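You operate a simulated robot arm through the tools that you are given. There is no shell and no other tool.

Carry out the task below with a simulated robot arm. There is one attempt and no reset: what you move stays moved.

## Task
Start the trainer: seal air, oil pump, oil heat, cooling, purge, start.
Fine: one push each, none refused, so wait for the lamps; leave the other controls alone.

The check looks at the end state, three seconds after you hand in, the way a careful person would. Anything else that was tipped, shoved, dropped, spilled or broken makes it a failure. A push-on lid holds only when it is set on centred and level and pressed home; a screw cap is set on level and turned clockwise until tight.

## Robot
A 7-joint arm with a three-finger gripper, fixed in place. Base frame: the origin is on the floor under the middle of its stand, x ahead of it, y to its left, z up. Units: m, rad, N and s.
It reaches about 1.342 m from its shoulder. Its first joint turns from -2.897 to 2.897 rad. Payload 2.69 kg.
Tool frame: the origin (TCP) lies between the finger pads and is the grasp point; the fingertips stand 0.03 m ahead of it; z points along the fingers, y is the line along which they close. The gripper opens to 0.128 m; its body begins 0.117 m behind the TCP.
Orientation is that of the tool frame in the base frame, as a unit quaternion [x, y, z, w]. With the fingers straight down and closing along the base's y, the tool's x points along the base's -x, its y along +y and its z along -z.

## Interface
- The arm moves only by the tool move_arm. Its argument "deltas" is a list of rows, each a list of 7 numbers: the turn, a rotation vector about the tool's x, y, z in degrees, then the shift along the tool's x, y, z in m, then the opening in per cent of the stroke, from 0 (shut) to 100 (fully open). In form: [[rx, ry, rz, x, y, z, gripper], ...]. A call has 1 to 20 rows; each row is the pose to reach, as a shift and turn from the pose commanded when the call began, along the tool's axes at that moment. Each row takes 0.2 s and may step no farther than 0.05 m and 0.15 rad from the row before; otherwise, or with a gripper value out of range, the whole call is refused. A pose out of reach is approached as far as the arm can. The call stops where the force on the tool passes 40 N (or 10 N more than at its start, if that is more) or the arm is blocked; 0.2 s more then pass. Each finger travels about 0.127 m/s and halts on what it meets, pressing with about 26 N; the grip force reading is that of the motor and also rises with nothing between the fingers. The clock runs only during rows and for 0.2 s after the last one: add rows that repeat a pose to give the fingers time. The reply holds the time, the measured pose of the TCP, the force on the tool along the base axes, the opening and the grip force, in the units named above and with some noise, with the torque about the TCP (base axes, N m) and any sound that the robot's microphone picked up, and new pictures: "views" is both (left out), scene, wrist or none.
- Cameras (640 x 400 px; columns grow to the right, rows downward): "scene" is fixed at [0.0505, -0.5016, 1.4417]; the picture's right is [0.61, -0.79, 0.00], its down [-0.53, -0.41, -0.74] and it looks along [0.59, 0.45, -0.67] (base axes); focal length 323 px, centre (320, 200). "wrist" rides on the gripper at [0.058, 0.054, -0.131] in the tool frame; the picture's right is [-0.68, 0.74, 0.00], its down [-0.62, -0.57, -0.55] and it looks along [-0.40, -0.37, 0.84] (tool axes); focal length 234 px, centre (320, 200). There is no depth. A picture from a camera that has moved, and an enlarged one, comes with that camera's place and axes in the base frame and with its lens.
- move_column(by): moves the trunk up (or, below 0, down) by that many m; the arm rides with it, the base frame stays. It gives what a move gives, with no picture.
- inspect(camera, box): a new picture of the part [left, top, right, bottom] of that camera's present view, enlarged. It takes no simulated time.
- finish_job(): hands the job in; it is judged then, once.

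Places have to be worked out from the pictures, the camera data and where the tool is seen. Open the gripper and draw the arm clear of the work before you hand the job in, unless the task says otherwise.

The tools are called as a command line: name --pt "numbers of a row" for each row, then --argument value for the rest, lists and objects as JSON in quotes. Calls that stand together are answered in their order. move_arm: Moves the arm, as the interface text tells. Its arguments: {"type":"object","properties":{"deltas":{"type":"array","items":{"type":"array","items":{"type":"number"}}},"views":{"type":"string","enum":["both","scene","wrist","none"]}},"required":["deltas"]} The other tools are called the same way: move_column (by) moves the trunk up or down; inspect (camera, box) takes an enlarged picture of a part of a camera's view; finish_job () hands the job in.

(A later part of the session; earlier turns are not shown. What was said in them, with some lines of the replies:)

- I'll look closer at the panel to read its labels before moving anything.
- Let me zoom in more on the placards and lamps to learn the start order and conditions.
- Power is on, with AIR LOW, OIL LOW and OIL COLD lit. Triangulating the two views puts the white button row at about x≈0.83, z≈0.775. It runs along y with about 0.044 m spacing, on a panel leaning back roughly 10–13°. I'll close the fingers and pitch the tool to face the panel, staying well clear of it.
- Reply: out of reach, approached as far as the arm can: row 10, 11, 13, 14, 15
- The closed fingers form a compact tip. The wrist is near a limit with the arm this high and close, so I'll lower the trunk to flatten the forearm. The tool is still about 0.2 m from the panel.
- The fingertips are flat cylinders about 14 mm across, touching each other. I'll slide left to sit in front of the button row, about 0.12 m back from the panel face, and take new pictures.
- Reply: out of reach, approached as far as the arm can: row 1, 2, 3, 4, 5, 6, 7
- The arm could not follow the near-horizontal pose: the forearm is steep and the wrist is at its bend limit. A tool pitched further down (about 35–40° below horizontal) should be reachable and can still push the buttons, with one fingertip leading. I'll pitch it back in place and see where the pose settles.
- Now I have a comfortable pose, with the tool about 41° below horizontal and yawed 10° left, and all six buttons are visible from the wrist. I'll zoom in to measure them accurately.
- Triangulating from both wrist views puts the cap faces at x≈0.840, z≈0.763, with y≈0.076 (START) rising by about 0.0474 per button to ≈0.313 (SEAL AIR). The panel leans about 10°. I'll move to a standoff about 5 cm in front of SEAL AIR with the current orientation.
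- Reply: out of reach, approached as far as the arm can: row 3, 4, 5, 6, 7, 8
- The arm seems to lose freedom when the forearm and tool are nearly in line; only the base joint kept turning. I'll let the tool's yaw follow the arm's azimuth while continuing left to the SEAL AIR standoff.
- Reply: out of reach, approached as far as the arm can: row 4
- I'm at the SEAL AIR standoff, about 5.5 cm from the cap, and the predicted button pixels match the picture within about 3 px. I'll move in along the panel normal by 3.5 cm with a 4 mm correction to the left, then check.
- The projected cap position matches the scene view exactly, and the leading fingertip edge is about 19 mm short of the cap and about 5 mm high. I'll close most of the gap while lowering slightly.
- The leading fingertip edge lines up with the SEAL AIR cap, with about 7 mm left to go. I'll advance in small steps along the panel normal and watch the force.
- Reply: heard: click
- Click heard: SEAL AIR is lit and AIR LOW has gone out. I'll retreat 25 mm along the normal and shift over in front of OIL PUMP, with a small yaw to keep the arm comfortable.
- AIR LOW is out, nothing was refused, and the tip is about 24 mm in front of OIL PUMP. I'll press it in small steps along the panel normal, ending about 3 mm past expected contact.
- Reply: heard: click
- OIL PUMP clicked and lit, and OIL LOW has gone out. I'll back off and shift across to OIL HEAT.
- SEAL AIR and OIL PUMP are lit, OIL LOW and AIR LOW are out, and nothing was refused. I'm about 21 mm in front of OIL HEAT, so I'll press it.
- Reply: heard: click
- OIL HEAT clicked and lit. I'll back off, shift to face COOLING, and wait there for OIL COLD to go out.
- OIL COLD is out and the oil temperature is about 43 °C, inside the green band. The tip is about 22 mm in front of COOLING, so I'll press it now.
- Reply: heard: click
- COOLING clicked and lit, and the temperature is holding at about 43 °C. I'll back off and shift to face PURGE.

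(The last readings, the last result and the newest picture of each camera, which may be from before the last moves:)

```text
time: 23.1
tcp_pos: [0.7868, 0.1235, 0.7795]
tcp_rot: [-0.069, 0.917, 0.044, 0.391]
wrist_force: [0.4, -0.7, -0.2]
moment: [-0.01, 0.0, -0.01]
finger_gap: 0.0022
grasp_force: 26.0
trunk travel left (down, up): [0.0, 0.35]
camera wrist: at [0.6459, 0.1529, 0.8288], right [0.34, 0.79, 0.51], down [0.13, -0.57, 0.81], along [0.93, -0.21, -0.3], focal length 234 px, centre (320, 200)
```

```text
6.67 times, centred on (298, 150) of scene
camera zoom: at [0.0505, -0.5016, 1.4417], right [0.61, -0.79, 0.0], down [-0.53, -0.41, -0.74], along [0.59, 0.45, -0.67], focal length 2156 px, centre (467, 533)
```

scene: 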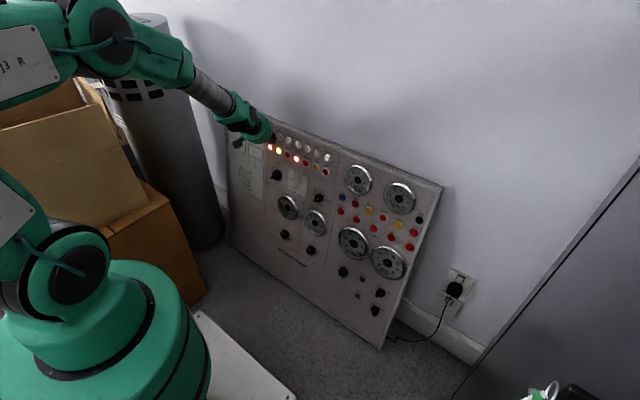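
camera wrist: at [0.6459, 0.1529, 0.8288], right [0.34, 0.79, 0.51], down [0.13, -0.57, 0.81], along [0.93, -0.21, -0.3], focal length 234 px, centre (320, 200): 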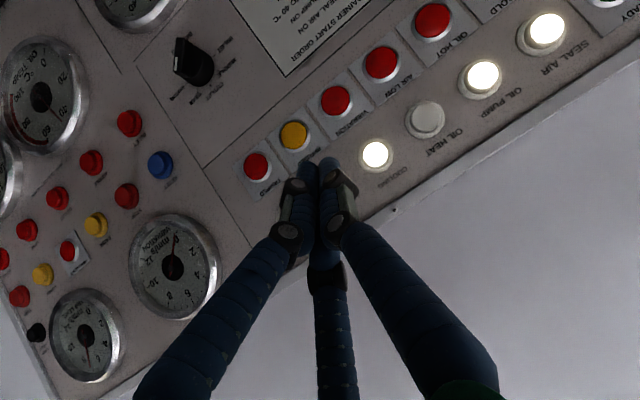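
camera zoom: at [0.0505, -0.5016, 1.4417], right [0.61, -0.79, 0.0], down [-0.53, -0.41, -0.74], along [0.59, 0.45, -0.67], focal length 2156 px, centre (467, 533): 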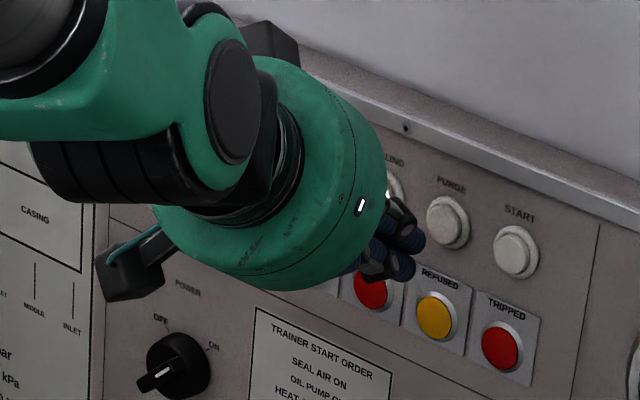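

The OIL HEAT button's light is now off while COOLING is lit, so before going on I'll look closely at it, the status lamps and the temperature.

inspect --camera "wrist" --box '[340, 0, 600, 180]'

inspect --camera "scene" --box '[330, 215, 410, 290]'

inspect --camera "wrist" --box '[0, 20, 110, 180]'

```text
2.22 times, centred on (470, 90) of wrist
camera zoom: at [0.6459, 0.1529, 0.8288], right [0.34, 0.79, 0.51], down [0.13, -0.57, 0.81], along [0.93, -0.21, -0.3], focal length 520 px, centre (-13, 444)
```

zoom: 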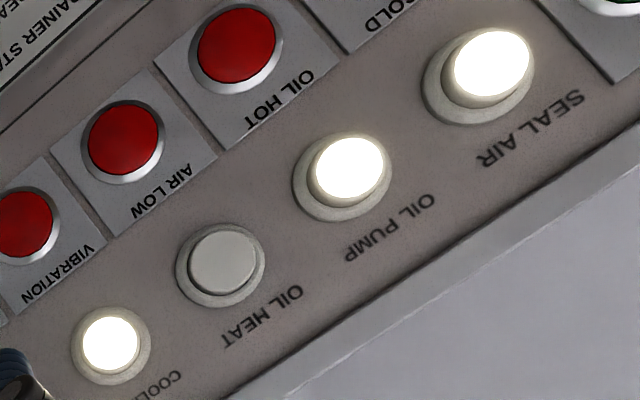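

```text
5.33 times, centred on (370, 252) of scene
camera zoom: at [0.0505, -0.5016, 1.4417], right [0.61, -0.79, 0.0], down [-0.53, -0.41, -0.74], along [0.59, 0.45, -0.67], focal length 1725 px, centre (53, -80)
```

zoom: 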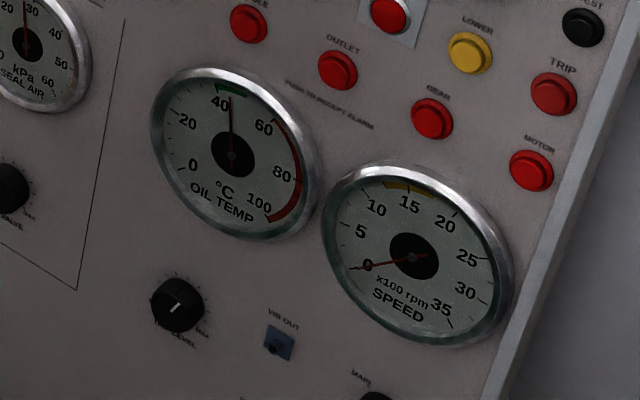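

```text
2.50 times, centred on (55, 100) of wrist
camera zoom: at [0.6459, 0.1529, 0.8288], right [0.34, 0.79, 0.51], down [0.13, -0.57, 0.81], along [0.93, -0.21, -0.3], focal length 585 px, centre (982, 450)
```

zoom: 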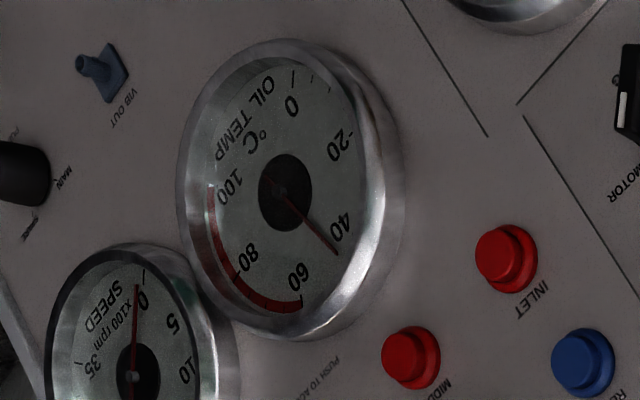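

OIL COLD and OIL HOT are both out, the temperature is steady at about 43 °C, and only one click was heard per press. So the heater was dropped by the trainer's own control and not by a second push. I'll press PURGE now.

move_arm --pt "0 0 0 -0.0061 -0.002 0.0103 0" --pt "0 0 0 -0.0101 -0.0033 0.0173 0" --pt "0 0 0 -0.0117 -0.0038 0.0198 0" --pt "0 0 0 -0.0129 -0.0041 0.0216 0" --views "none"

inspect --camera "scene" --box '[250, 120, 346, 180]'

```text
time: 24.1
tcp_pos: [0.8105, 0.1236, 0.7723]
tcp_rot: [-0.069, 0.917, 0.042, 0.39]
wrist_force: [-14.6, -0.2, 5.2]
moment: [0.01, -0.04, -0.07]
finger_gap: 0.002
grasp_force: 26.3
trunk travel left (down, up): [0.0, 0.35]
heard: click
```

```text
6.67 times, centred on (298, 150) of scene
camera zoom: at [0.0505, -0.5016, 1.4417], right [0.61, -0.79, 0.0], down [-0.53, -0.41, -0.74], along [0.59, 0.45, -0.67], focal length 2156 px, centre (467, 533)
```

zoom: 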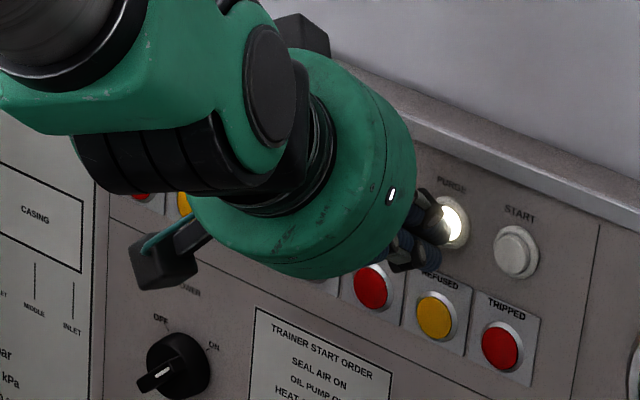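

PURGE clicked and lit. I'll back off and shift to face START without touching it, then watch for READY.

move_arm --pt "0 0 0 0.0069 0.002 -0.0103 0" --pt "0 0 0 0.0137 0.0041 -0.0205 0" --pt "0.72 -0.03 0.69 0.0151 -0.0111 -0.0226 0" --pt "1.45 -0.05 1.38 0.0166 -0.0264 -0.0246 0" --pt "2.17 -0.08 2.07 0.018 -0.0416 -0.0267 0" --pt "2.17 -0.08 2.07 0.018 -0.0416 -0.0267 0" --views "both"

inspect --camera "scene" --box '[250, 120, 346, 180]'

inspect --camera "wrist" --box '[340, 0, 640, 180]'

```text
time: 25.6
tcp_pos: [0.7891, 0.078, 0.776]
tcp_rot: [-0.046, 0.918, 0.034, 0.392]
wrist_force: [0.2, -0.4, 0.0]
moment: [0.01, 0.0, -0.02]
finger_gap: 0.0021
grasp_force: 25.7
trunk travel left (down, up): [0.0, 0.35]
camera wrist: at [0.6486, 0.1153, 0.8258], right [0.39, 0.77, 0.51], down [0.09, -0.58, 0.81], along [0.92, -0.27, -0.3], focal length 234 px, centre (320, 200)
```

scene: 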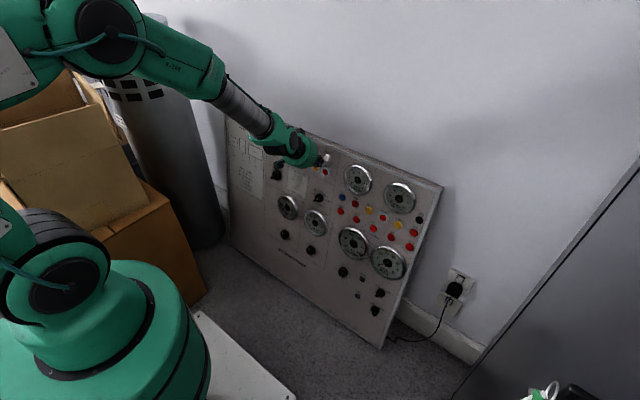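
wrist: 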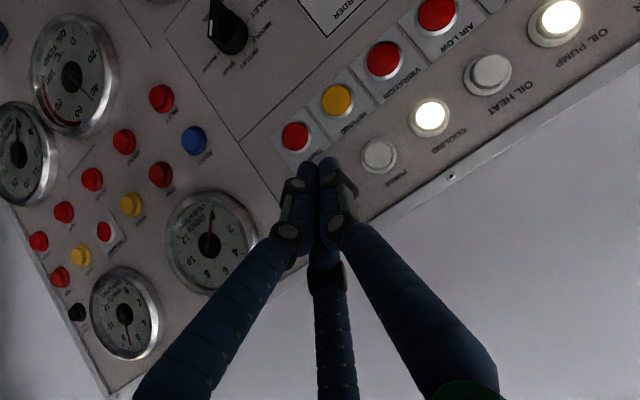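

```text
6.67 times, centred on (298, 150) of scene
camera zoom: at [0.0505, -0.5016, 1.4417], right [0.61, -0.79, 0.0], down [-0.53, -0.41, -0.74], along [0.59, 0.45, -0.67], focal length 2156 px, centre (467, 533)
```

zoom: 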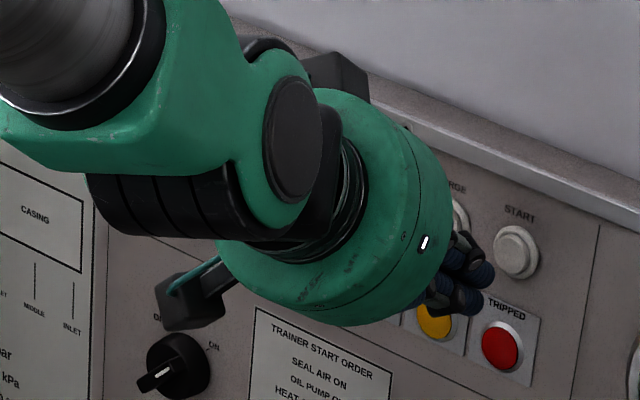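

```text
2.13 times, centred on (490, 90) of wrist
camera zoom: at [0.6486, 0.1153, 0.8258], right [0.39, 0.77, 0.51], down [0.09, -0.58, 0.81], along [0.92, -0.27, -0.3], focal length 500 px, centre (-43, 435)
```

zoom: 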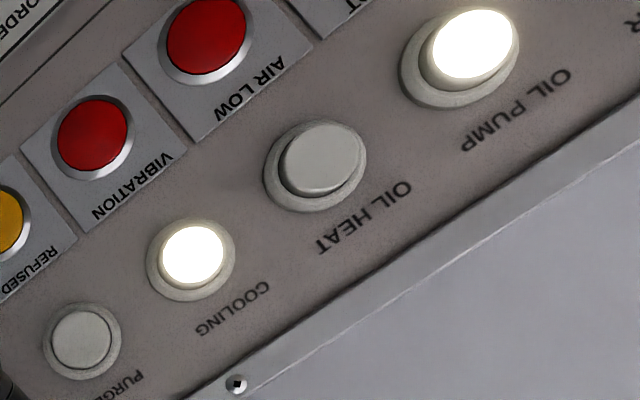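

PURGE's light is out again, so the purge may be finished, but READY isn't visible from here. I'll move back and left a little so the wrist camera can see READY before touching START.

move_arm --pt "0 0 0 0.0081 0.0371 -0.0143 0" --pt "0 0 0 0.0163 0.0742 -0.0287 0" --pt "0 0 0 0.0163 0.0742 -0.0287 0" --views "wrist"

inspect --camera "wrist" --box '[340, 0, 640, 180]'

inspect --camera "scene" --box '[330, 215, 410, 290]'

```text
time: 26.4
tcp_pos: [0.7509, 0.1053, 0.7779]
tcp_rot: [-0.053, 0.926, 0.051, 0.371]
wrist_force: [0.2, -0.3, 0.1]
moment: [0.02, -0.03, 0.01]
finger_gap: 0.0023
grasp_force: 26.1
out of reach, approached as far as the arm can: row 1, 2
trunk travel left (down, up): [0.0, 0.35]
camera wrist: at [0.6123, 0.1377, 0.8341], right [0.39, 0.77, 0.51], down [0.15, -0.59, 0.79], along [0.91, -0.23, -0.34], focal length 234 px, centre (320, 200)
```

wrist: 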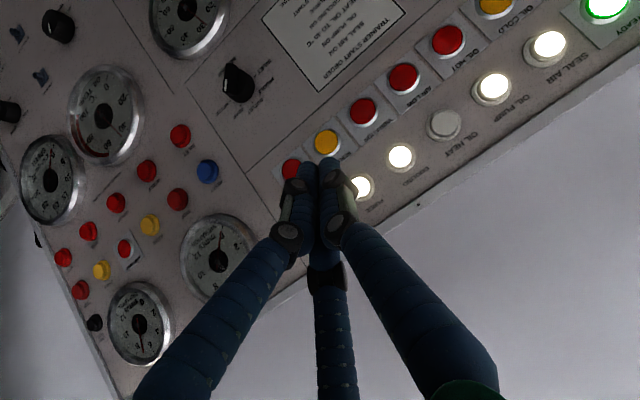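

```text
2.13 times, centred on (490, 90) of wrist
camera zoom: at [0.6123, 0.1377, 0.8341], right [0.39, 0.77, 0.51], down [0.15, -0.59, 0.79], along [0.91, -0.23, -0.34], focal length 500 px, centre (-43, 435)
```

zoom: 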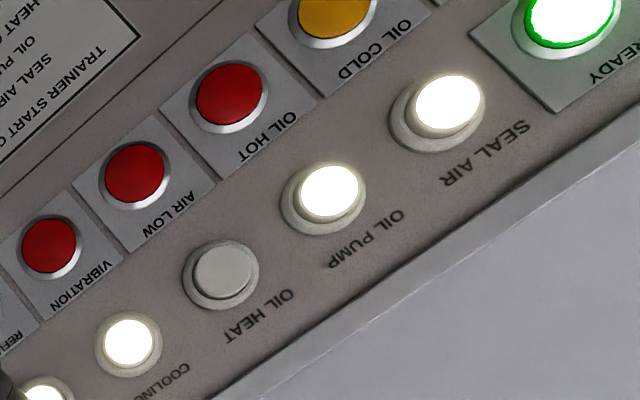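

```text
5.33 times, centred on (370, 252) of scene
camera zoom: at [0.0505, -0.5016, 1.4417], right [0.61, -0.79, 0.0], down [-0.53, -0.41, -0.74], along [0.59, 0.45, -0.67], focal length 1725 px, centre (53, -80)
```

zoom: 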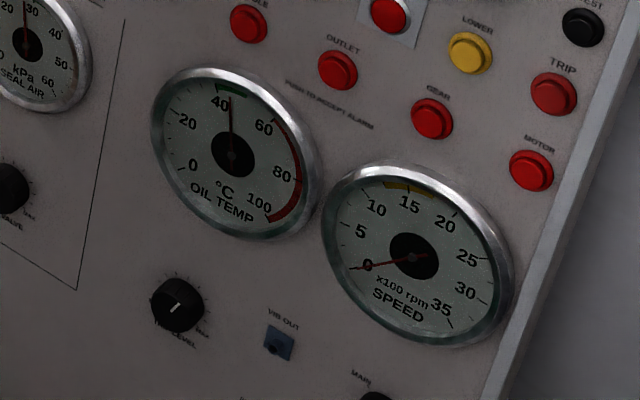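

READY is lit green and PURGE has settled to lit, with no warnings and nothing refused. I'll return to the START standoff.

move_arm --pt "1.09 -1.25 -0.08 -0.0123 -0.0162 0.0119 0" --pt "2.18 -2.51 -0.15 -0.0246 -0.0323 0.0237 0" --pt "2.18 -2.51 -0.15 -0.0246 -0.0323 0.0237 0" --views "wrist"

inspect --camera "scene" --box '[282, 130, 346, 170]'

```text
time: 27.1
tcp_pos: [0.7632, 0.0811, 0.7714]
tcp_rot: [-0.071, 0.922, 0.039, 0.378]
wrist_force: [-0.1, -0.3, 0.0]
moment: [0.02, -0.01, 0.02]
finger_gap: 0.0019
grasp_force: 26.5
out of reach, approached as far as the arm can: row 1, 2
trunk travel left (down, up): [0.0, 0.35]
camera wrist: at [0.624, 0.1123, 0.8245], right [0.36, 0.8, 0.49], down [0.14, -0.56, 0.81], along [0.92, -0.22, -0.32], focal length 234 px, centre (320, 200)
```

wrist: 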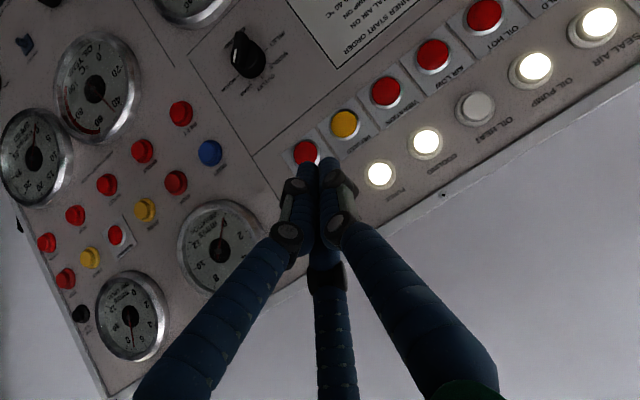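

```text
10.00 times, centred on (314, 150) of scene
camera zoom: at [0.0505, -0.5016, 1.4417], right [0.61, -0.79, 0.0], down [-0.53, -0.41, -0.74], along [0.59, 0.45, -0.67], focal length 3234 px, centre (380, 700)
```

zoom: 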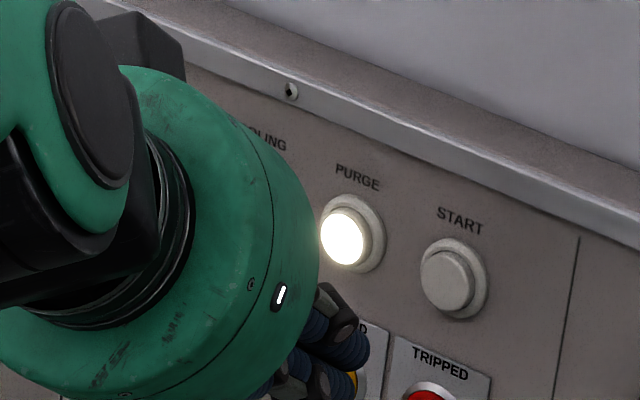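

The tip came back about 12 mm low and short of START. I'll correct to a standoff 25 mm directly in front of the START cap.

move_arm --pt "0 0 0 -0.01 -0.004 0.0044 0" --pt "0 0 0 -0.02 -0.0079 0.0088 0" --pt "0 0 0 -0.02 -0.0079 0.0088 0" --views "none"

inspect --camera "scene" --box '[282, 130, 346, 170]'

inspect --camera "wrist" --box '[340, 0, 640, 190]'

```text
time: 27.9
tcp_pos: [0.7835, 0.0966, 0.7777]
tcp_rot: [-0.054, 0.927, 0.039, 0.369]
wrist_force: [0.6, 0.2, -0.1]
moment: [-0.02, 0.05, 0.0]
finger_gap: 0.0021
grasp_force: 25.6
out of reach, approached as far as the arm can: row 1, 2, 3
trunk travel left (down, up): [0.0, 0.35]
```

```text
10.00 times, centred on (314, 150) of scene
camera zoom: at [0.0505, -0.5016, 1.4417], right [0.61, -0.79, 0.0], down [-0.53, -0.41, -0.74], along [0.59, 0.45, -0.67], focal length 3234 px, centre (380, 700)
```

zoom: 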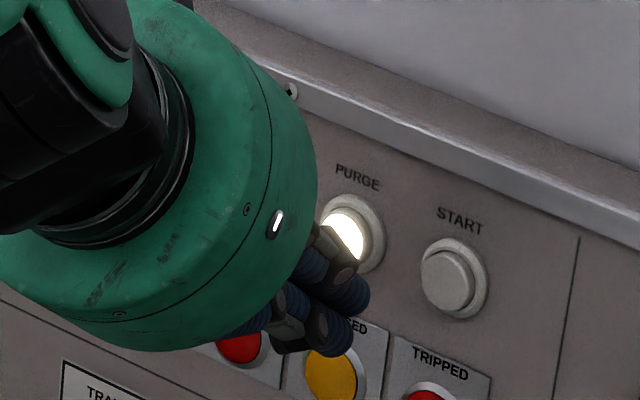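

```text
2.11 times, centred on (490, 95) of wrist
camera zoom: at [0.6464, 0.132, 0.8344], right [0.39, 0.78, 0.49], down [0.14, -0.58, 0.8], along [0.91, -0.25, -0.34], focal length 493 px, centre (-38, 421)
```

zoom: 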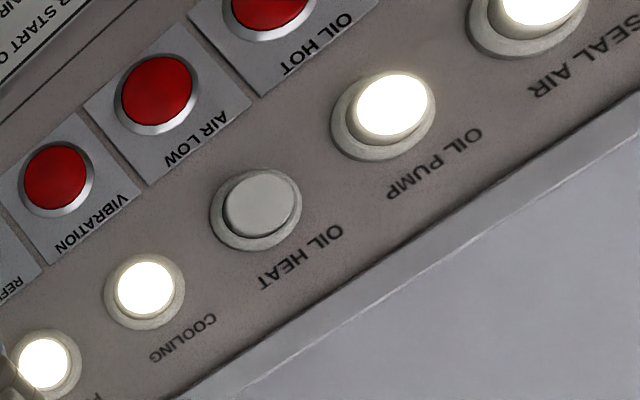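

The arm is again near its straight-wrist pose, so it drifted left. The tip is about 26 mm off the panel in front of the PURGE/START gap and touching nothing. I'll pitch the tool about 10° flatter in place to get away from that pose.

move_arm --pt "0 -3 0 0 0 0 0" --pt "0 -6 0 0 0 0 0" --pt "0 -9 0 0 0 0 0" --pt "0 -9 0 0 0 0 0" --pt "0 -9 0 0 0 0 0" --views "wrist"

inspect --camera "scene" --box '[282, 130, 346, 170]'

```text
time: 29.1
tcp_pos: [0.8025, 0.0624, 0.7917]
tcp_rot: [-0.055, 0.892, 0.037, 0.447]
wrist_force: [0.6, -0.6, 1.3]
moment: [0.04, 0.01, -0.02]
finger_gap: 0.0023
grasp_force: 26.1
out of reach, approached as far as the arm can: row 1, 2, 3, 4, 5
trunk travel left (down, up): [0.0, 0.35]
camera wrist: at [0.6575, 0.0972, 0.8243], right [0.3, 0.77, 0.56], down [0.01, -0.58, 0.81], along [0.95, -0.24, -0.18], focal length 234 px, centre (320, 200)
```

wrist: 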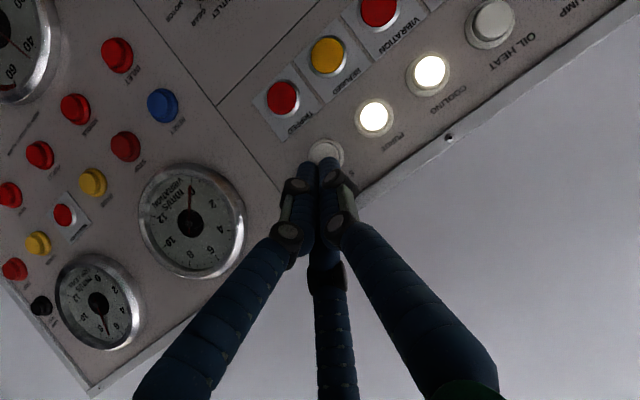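

```text
10.00 times, centred on (314, 150) of scene
camera zoom: at [0.0505, -0.5016, 1.4417], right [0.61, -0.79, 0.0], down [-0.53, -0.41, -0.74], along [0.59, 0.45, -0.67], focal length 3234 px, centre (380, 700)
```

zoom: 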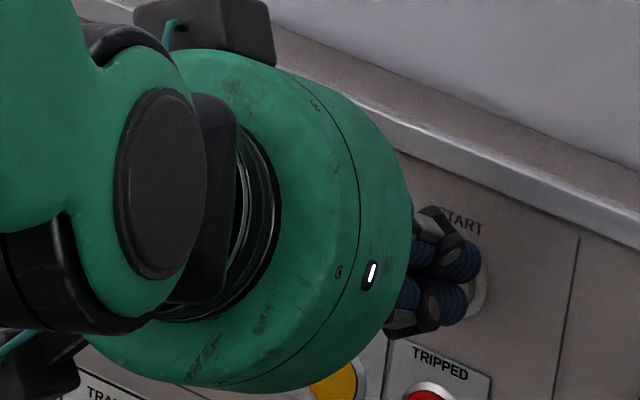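

The solver overshot: the tip is now about 9 mm off the panel, above and right of START, and still not touching anything. I'll back off 20 mm along the panel normal and check the arm now follows.

move_arm --pt "0 0 0 0.0045 0.0013 -0.0089 0" --pt "0 0 0 0.0089 0.0026 -0.0177 0" --pt "0 0 0 0.0089 0.0026 -0.0177 0" --views "none"

inspect --camera "scene" --box '[282, 130, 346, 170]'

```text
time: 29.9
tcp_pos: [0.7828, 0.0631, 0.7937]
tcp_rot: [-0.056, 0.892, 0.04, 0.446]
wrist_force: [0.7, -1.6, -1.0]
moment: [0.02, 0.0, 0.02]
finger_gap: 0.0024
grasp_force: 25.8
trunk travel left (down, up): [0.0, 0.35]
```

```text
10.00 times, centred on (314, 150) of scene
camera zoom: at [0.0505, -0.5016, 1.4417], right [0.61, -0.79, 0.0], down [-0.53, -0.41, -0.74], along [0.59, 0.45, -0.67], focal length 3234 px, centre (380, 700)
```

zoom: 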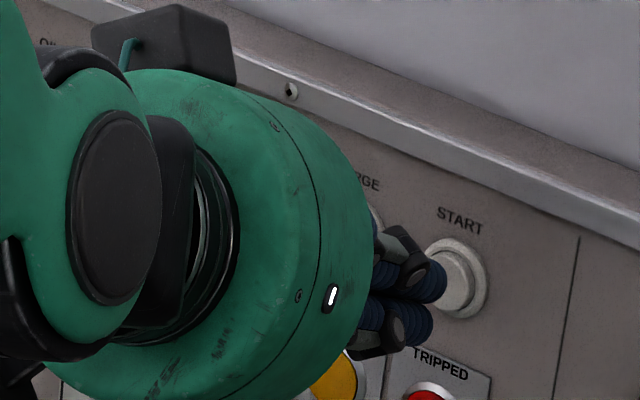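

The arm follows properly now. I'll centre on START by moving down 20 mm and left 14 mm, keeping about 20 mm off the cap.

move_arm --pt "0 0 0 0.006 0.0065 0.009 0" --pt "0 0 0 0.0121 0.013 0.018 0" --pt "0 0 0 0.0121 0.013 0.018 0" --views "wrist"

inspect --camera "scene" --box '[282, 130, 346, 170]'

```text
time: 30.8
tcp_pos: [0.791, 0.0724, 0.7747]
tcp_rot: [-0.059, 0.893, 0.045, 0.444]
wrist_force: [0.7, 0.3, -0.1]
moment: [0.0, 0.0, -0.02]
finger_gap: 0.0022
grasp_force: 26.4
out of reach, approached as far as the arm can: row 1, 2, 3
trunk travel left (down, up): [0.0, 0.35]
camera wrist: at [0.6457, 0.1031, 0.8091], right [0.3, 0.77, 0.56], down [0.02, -0.59, 0.81], along [0.95, -0.23, -0.19], focal length 234 px, centre (320, 200)
```

wrist: 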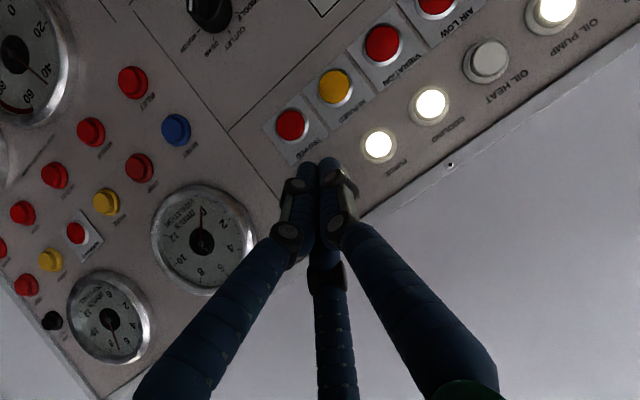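

```text
10.00 times, centred on (314, 150) of scene
camera zoom: at [0.0505, -0.5016, 1.4417], right [0.61, -0.79, 0.0], down [-0.53, -0.41, -0.74], along [0.59, 0.45, -0.67], focal length 3234 px, centre (380, 700)
```

zoom: 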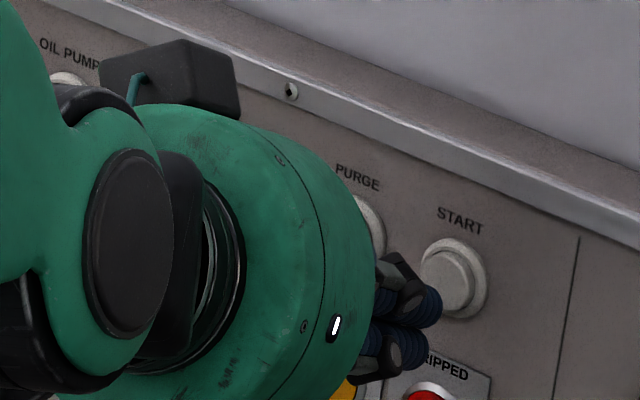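

The tip is about 17 mm from START, 4 mm right of its centre and well within the cap's 10 mm radius. I'll advance 10 mm straight along the normal and verify before pressing.

move_arm --pt "0 0 0 -0.0023 -0.0007 0.0044 0" --pt "0 0 0 -0.0045 -0.0015 0.0088 0" --pt "0 0 0 -0.0045 -0.0015 0.0088 0" --views "none"

inspect --camera "scene" --box '[282, 130, 346, 170]'

inspect --camera "wrist" --box '[220, 80, 460, 230]'

```text
time: 31.6
tcp_pos: [0.8018, 0.0694, 0.7745]
tcp_rot: [-0.057, 0.892, 0.042, 0.446]
wrist_force: [-0.1, 0.3, -0.4]
moment: [-0.04, -0.02, -0.01]
finger_gap: 0.002
grasp_force: 26.1
trunk travel left (down, up): [0.0, 0.35]
```

```text
10.00 times, centred on (314, 150) of scene
camera zoom: at [0.0505, -0.5016, 1.4417], right [0.61, -0.79, 0.0], down [-0.53, -0.41, -0.74], along [0.59, 0.45, -0.67], focal length 3234 px, centre (380, 700)
```

zoom: 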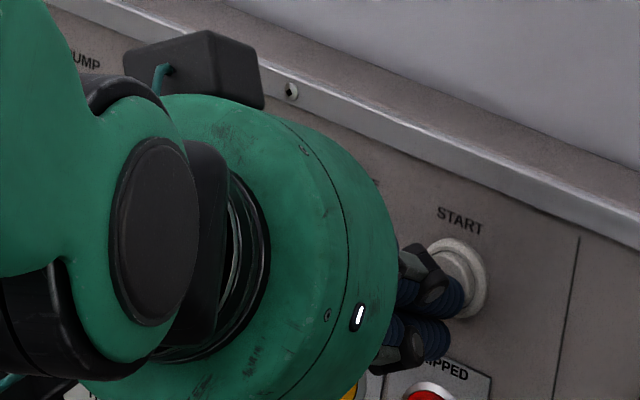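

```text
2.67 times, centred on (340, 155) of wrist
camera zoom: at [0.656, 0.1018, 0.8079], right [0.3, 0.77, 0.56], down [0.01, -0.59, 0.81], along [0.95, -0.23, -0.19], focal length 624 px, centre (267, 320)
```

zoom: 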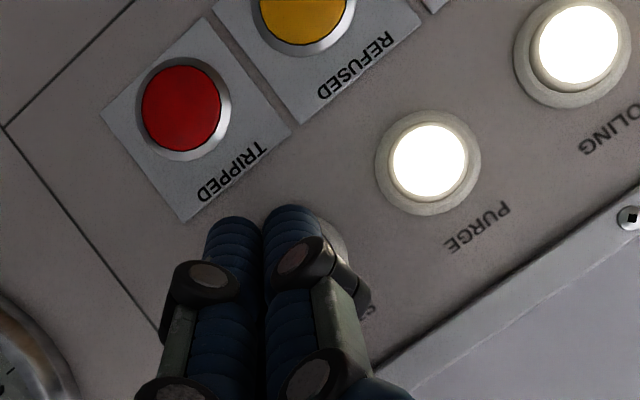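

It drifted right, so the tip is about 8 mm off the START cap's centre, which is too near the edge. I'll back off a few millimetres and shift left and slightly down, adding a touch of yaw so the arm can follow.

move_arm --pt "-0.4 0.01 -0.3 0.0024 0.0036 -0.0013 0" --pt "-0.8 0.02 -0.6 0.0047 0.0072 -0.0027 0" --pt "-0.8 0.02 -0.6 0.0047 0.0072 -0.0027 0" --views "none"

inspect --camera "scene" --box '[282, 130, 346, 170]'

```text
time: 32.4
tcp_pos: [0.7957, 0.0756, 0.7721]
tcp_rot: [-0.064, 0.892, 0.045, 0.446]
wrist_force: [-0.4, -0.2, 0.2]
moment: [0.0, 0.01, -0.01]
finger_gap: 0.0022
grasp_force: 26.0
trunk travel left (down, up): [0.0, 0.35]
```

```text
10.00 times, centred on (314, 150) of scene
camera zoom: at [0.0505, -0.5016, 1.4417], right [0.61, -0.79, 0.0], down [-0.53, -0.41, -0.74], along [0.59, 0.45, -0.67], focal length 3234 px, centre (380, 700)
```

zoom: 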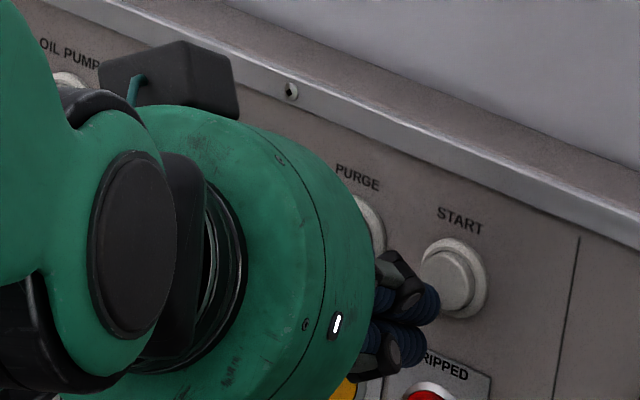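

The arm tracked exactly, and the tip is now 12 mm straight in front of the START cap, within about 1 mm of centre. I'll check the lamps from the wrist once more before pressing.

inspect --camera "wrist" --box '[240, 0, 640, 250]'

inspect --camera "scene" --box '[240, 110, 320, 160]'

```text
1.60 times, centred on (440, 125) of wrist
camera zoom: at [0.6501, 0.1062, 0.8047], right [0.29, 0.78, 0.56], down [0.02, -0.59, 0.81], along [0.96, -0.22, -0.19], focal length 375 px, centre (128, 320)
```

zoom: 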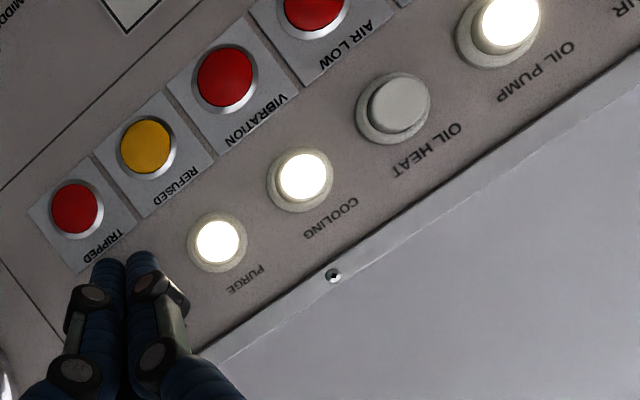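

```text
8.00 times, centred on (280, 135) of scene
camera zoom: at [0.0505, -0.5016, 1.4417], right [0.61, -0.79, 0.0], down [-0.53, -0.41, -0.74], along [0.59, 0.45, -0.67], focal length 2587 px, centre (640, 720)
```

zoom: 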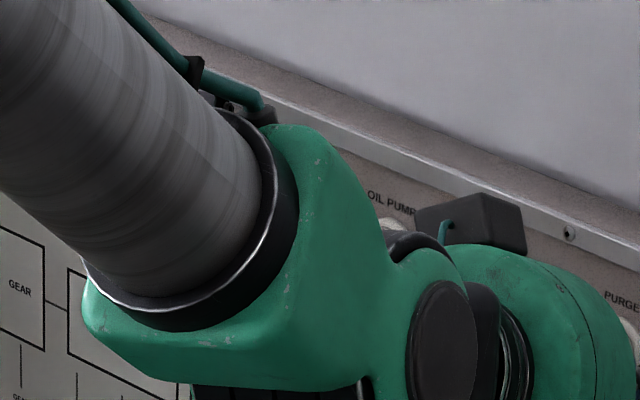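

SEAL AIR, OIL PUMP, COOLING and PURGE are lit, there are no alarms or refusals, and READY was lit. I'll press START in small steps.

move_arm --pt "0 0 0 -0.0027 -0.0009 0.0053 0" --pt "0 0 0 -0.0047 -0.0016 0.0093 0" --pt "0 0 0 -0.0058 -0.002 0.0115 0" --pt "0 0 0 -0.0068 -0.0024 0.0134 0" --views "none"

inspect --camera "scene" --box '[282, 130, 346, 170]'

```text
time: 33.4
tcp_pos: [0.8093, 0.0751, 0.77]
tcp_rot: [-0.063, 0.892, 0.041, 0.446]
wrist_force: [-13.7, -2.4, 6.7]
moment: [-0.03, -0.15, -0.12]
finger_gap: 0.0021
grasp_force: 26.1
trunk travel left (down, up): [0.0, 0.35]
heard: click
```

```text
10.00 times, centred on (314, 150) of scene
camera zoom: at [0.0505, -0.5016, 1.4417], right [0.61, -0.79, 0.0], down [-0.53, -0.41, -0.74], along [0.59, 0.45, -0.67], focal length 3234 px, centre (380, 700)
```

zoom: 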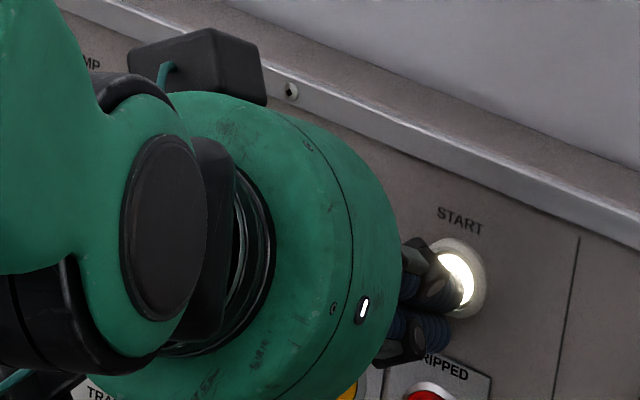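

START clicked and lit. I'll back straight off 25 mm along the normal and check the panel.

move_arm --pt "0 0 0 0.0056 0.002 -0.011 0" --pt "0 0 0 0.0112 0.0039 -0.0221 0" --pt "0 0 0 0.0112 0.0039 -0.0221 0" --views "both"

inspect --camera "scene" --box '[330, 150, 430, 290]'

```text
time: 34.1
tcp_pos: [0.7851, 0.0746, 0.7728]
tcp_rot: [-0.065, 0.892, 0.045, 0.444]
wrist_force: [-0.1, 1.4, 1.0]
moment: [-0.02, -0.02, 0.0]
finger_gap: 0.0022
grasp_force: 26.1
trunk travel left (down, up): [0.0, 0.35]
camera wrist: at [0.6396, 0.1058, 0.8063], right [0.29, 0.78, 0.56], down [0.02, -0.59, 0.81], along [0.96, -0.22, -0.19], focal length 234 px, centre (320, 200)
```

scene: 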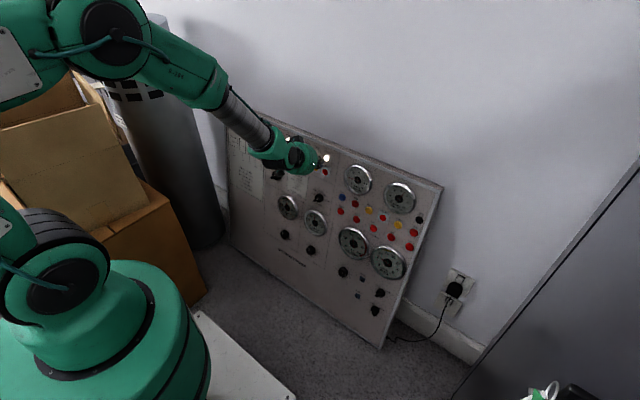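
wrist: 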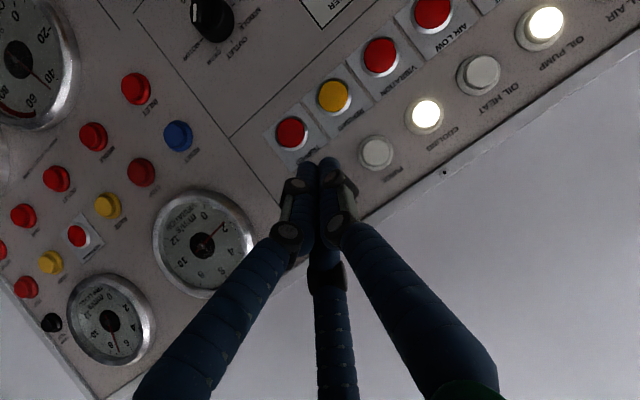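

```text
2.86 times, centred on (380, 220) of scene
camera zoom: at [0.0505, -0.5016, 1.4417], right [0.61, -0.79, 0.0], down [-0.53, -0.41, -0.74], along [0.59, 0.45, -0.67], focal length 924 px, centre (149, 143)
```

zoom: 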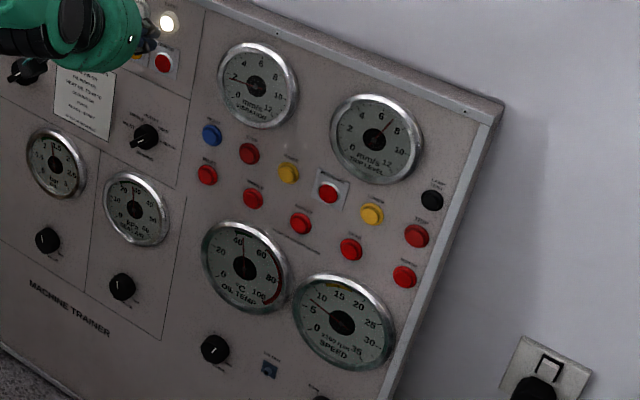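

The trainer is running at about 750 rpm idle with low vibration and no trip. I'll keep withdrawing straight back from the panel with the fingers still closed.

move_arm --pt "0 0 0 0.009 0.0031 -0.0176 0" --pt "0 0 0 0.0179 0.0062 -0.0353 0" --pt "0 0 0 0.0269 0.0094 -0.053 0" --pt "0 0 0 0.0358 0.0125 -0.0706 0" --pt "0 0 0 0.0358 0.0125 -0.0706 0" --views "both"

```text
time: 35.4
tcp_pos: [0.7078, 0.0663, 0.7893]
tcp_rot: [-0.066, 0.892, 0.048, 0.444]
wrist_force: [-1.1, -0.7, 0.4]
moment: [-0.01, -0.01, -0.03]
finger_gap: 0.002
grasp_force: 26.1
out of reach, approached as far as the arm can: row 2, 3, 4, 5
trunk travel left (down, up): [0.0, 0.35]
camera wrist: at [0.5623, 0.0965, 0.8229], right [0.28, 0.78, 0.56], down [0.03, -0.59, 0.81], along [0.96, -0.22, -0.19], focal length 234 px, centre (320, 200)
```

scene: 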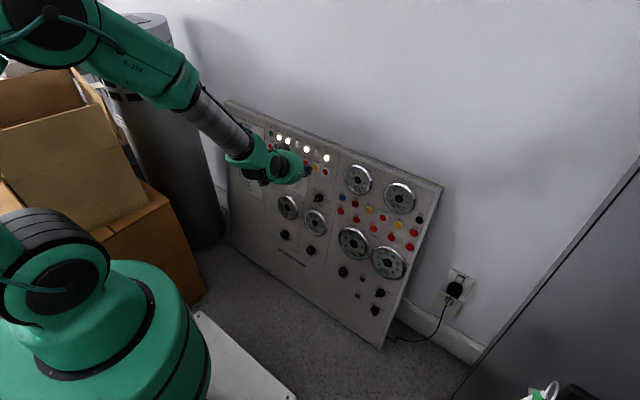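
wrist: 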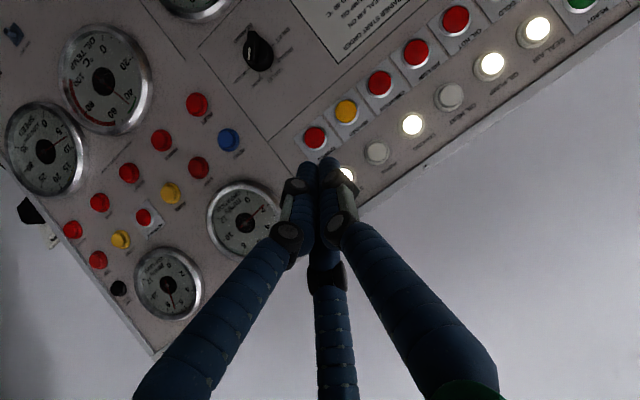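

The tip is now about 10 cm off the panel; SEAL AIR, OIL PUMP, COOLING and START are lit. I'll raise the trunk to lift the hand clear and check the gauges.

move_column --by 0.2

inspect --camera "scene" --box '[255, 115, 345, 185]'

inspect --camera "scene" --box '[270, 160, 430, 300]'

```text
time: 37.5
tcp_pos: [0.7082, 0.0665, 0.99]
tcp_rot: [-0.066, 0.892, 0.048, 0.444]
wrist_force: [-0.2, -0.2, 0.5]
moment: [-0.03, 0.0, 0.0]
finger_gap: 0.0023
grasp_force: 25.5
trunk travel left (down, up): [-0.2, 0.15]
```

```text
5.71 times, centred on (300, 150) of scene
camera zoom: at [0.0505, -0.5016, 1.4417], right [0.61, -0.79, 0.0], down [-0.53, -0.41, -0.74], along [0.59, 0.45, -0.67], focal length 1848 px, centre (434, 486)
```

zoom: 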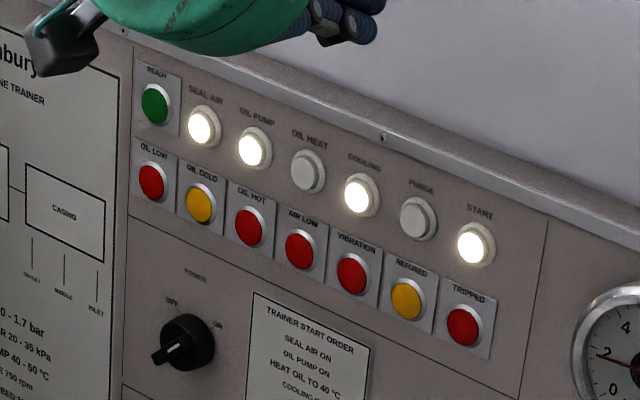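

```text
2.86 times, centred on (350, 230) of scene
camera zoom: at [0.0505, -0.5016, 1.4417], right [0.61, -0.79, 0.0], down [-0.53, -0.41, -0.74], along [0.59, 0.45, -0.67], focal length 924 px, centre (234, 114)
```

zoom: 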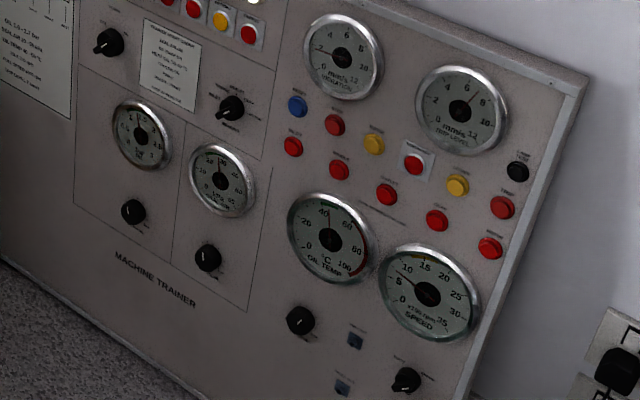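

The trainer is idling at about 750 rpm with oil at about 43 °C and no alarm, refusal or trip lamps. The hand is above and clear of the panel, so I'll open the gripper there.

move_arm --pt "0 0 0 0 0 0 30" --pt "0 0 0 0 0 0 60" --pt "0 0 0 0 0 0 100" --pt "0 0 0 0 0 0 100" --pt "0 0 0 0 0 0 100" --pt "0 0 0 0 0 0 100" --views "both"

inspect --camera "scene" --box '[255, 115, 345, 185]'

```text
time: 38.9
tcp_pos: [0.709, 0.0675, 0.9888]
tcp_rot: [-0.067, 0.892, 0.048, 0.444]
wrist_force: [1.0, 0.5, 0.7]
moment: [-0.03, -0.03, -0.02]
finger_gap: 0.1281
grasp_force: 0.0
trunk travel left (down, up): [-0.2, 0.15]
camera wrist: at [0.5624, 0.0966, 1.0228], right [0.28, 0.78, 0.56], down [0.03, -0.59, 0.81], along [0.96, -0.22, -0.19], focal length 234 px, centre (320, 200)
```

scene: 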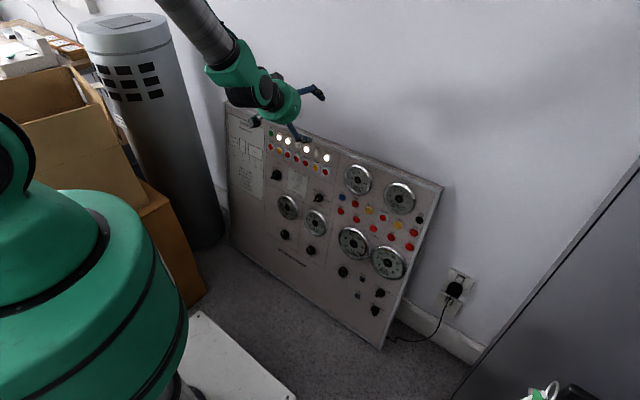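
wrist: 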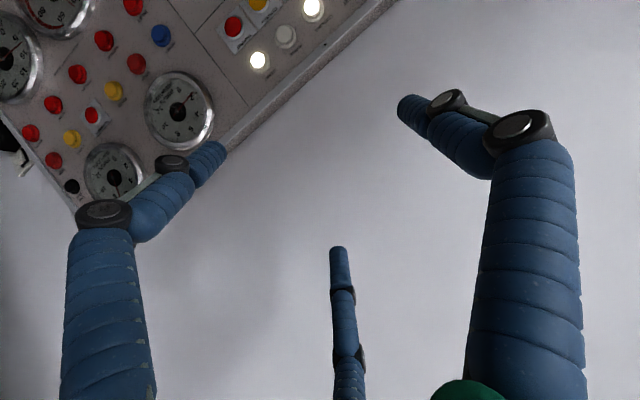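

```text
5.71 times, centred on (300, 150) of scene
camera zoom: at [0.0505, -0.5016, 1.4417], right [0.61, -0.79, 0.0], down [-0.53, -0.41, -0.74], along [0.59, 0.45, -0.67], focal length 1848 px, centre (434, 486)
```

zoom: 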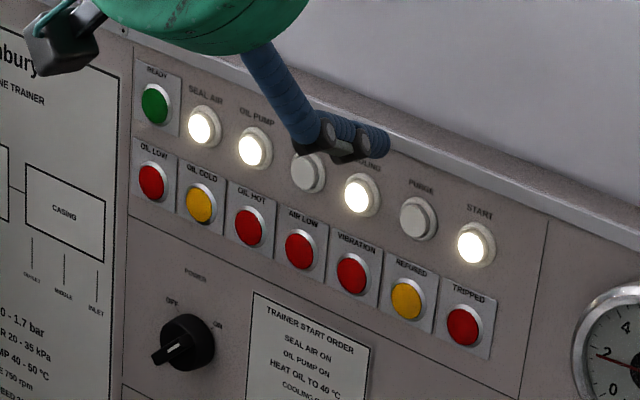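

The gripper is open and nothing is touching; all lamps show a normal running state. I'll raise the trunk the rest of the way for extra clearance and do a last check.

move_column --by 0.14

inspect --camera "scene" --box '[220, 95, 450, 355]'

inspect --camera "scene" --box '[255, 115, 345, 185]'

inspect --camera "scene" --box '[330, 215, 410, 290]'

```text
time: 40.6
tcp_pos: [0.7079, 0.0675, 1.1292]
tcp_rot: [-0.066, 0.892, 0.048, 0.444]
wrist_force: [0.4, -0.2, 0.3]
moment: [-0.03, 0.0, 0.02]
finger_gap: 0.128
grasp_force: 0.0
trunk travel left (down, up): [-0.34, 0.01]
```

```text
1.54 times, centred on (335, 225) of scene
camera zoom: at [0.0505, -0.5016, 1.4417], right [0.61, -0.79, 0.0], down [-0.53, -0.41, -0.74], along [0.59, 0.45, -0.67], focal length 498 px, centre (297, 162)
```

zoom: 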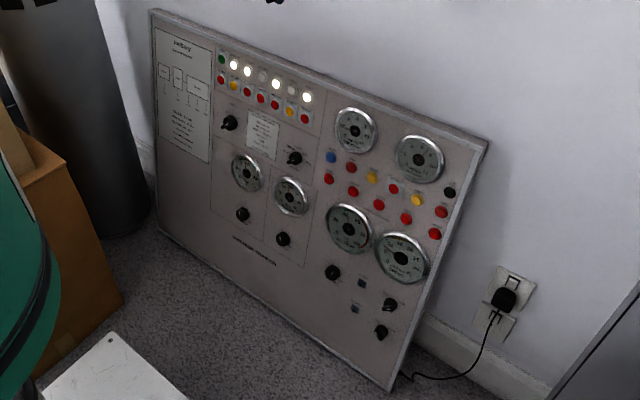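

```text
5.71 times, centred on (300, 150) of scene
camera zoom: at [0.0505, -0.5016, 1.4417], right [0.61, -0.79, 0.0], down [-0.53, -0.41, -0.74], along [0.59, 0.45, -0.67], focal length 1848 px, centre (434, 486)
```

zoom: 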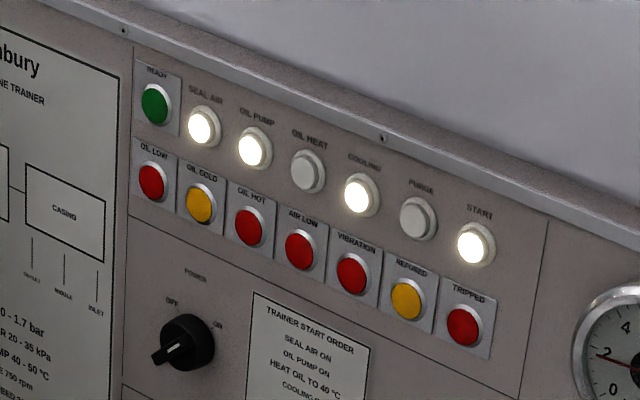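

```text
5.33 times, centred on (370, 252) of scene
camera zoom: at [0.0505, -0.5016, 1.4417], right [0.61, -0.79, 0.0], down [-0.53, -0.41, -0.74], along [0.59, 0.45, -0.67], focal length 1725 px, centre (53, -80)
```

zoom: 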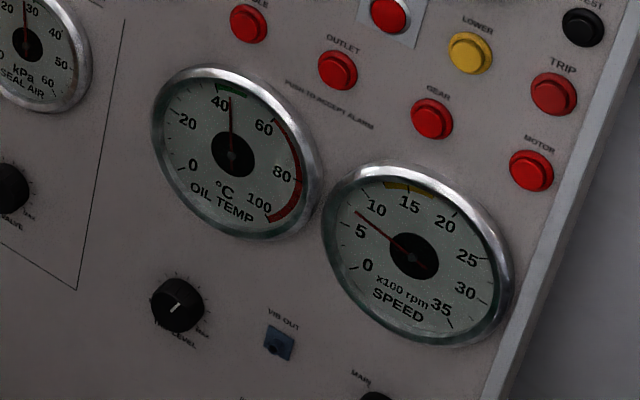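

The trainer is idling steadily at about 750 rpm with seal air at 30 kPa and oil at 43 °C, and the alarm, REFUSED and TRIPPED lamps are all out. Each button was pushed once, the arm is clear and the gripper is open, so I'm handing in.

finish_job

```text
The job is handed in.
```

The trainer is started and idling at about 750 rpm. I pushed all six buttons once each, in order: seal air, oil pump, oil heat, cooling, purge, start. None was refused.

- **Waiting for lamps:** I waited for each lamp before the next push. AIR LOW, OIL LOW and OIL COLD went out in turn, and READY was lit before I pressed START.
- **State at hand-in:** SEAL AIR, OIL PUMP, COOLING and START were lit. Seal air read about 30 kPa and oil about 43 °C. All the alarm, REFUSED and TRIPPED lamps were out.
- **Lights that went out by themselves:** the OIL HEAT light went out around when COOLING came on, and PURGE went out when START was pressed. I heard only one click per press, so I took both as the trainer's own doing.
- **Near misses:** lining up START, the arm drifted twice, once to about 9 mm from the panel. It touched nothing but the six buttons.

The arm is clear of the panel with the gripper open.
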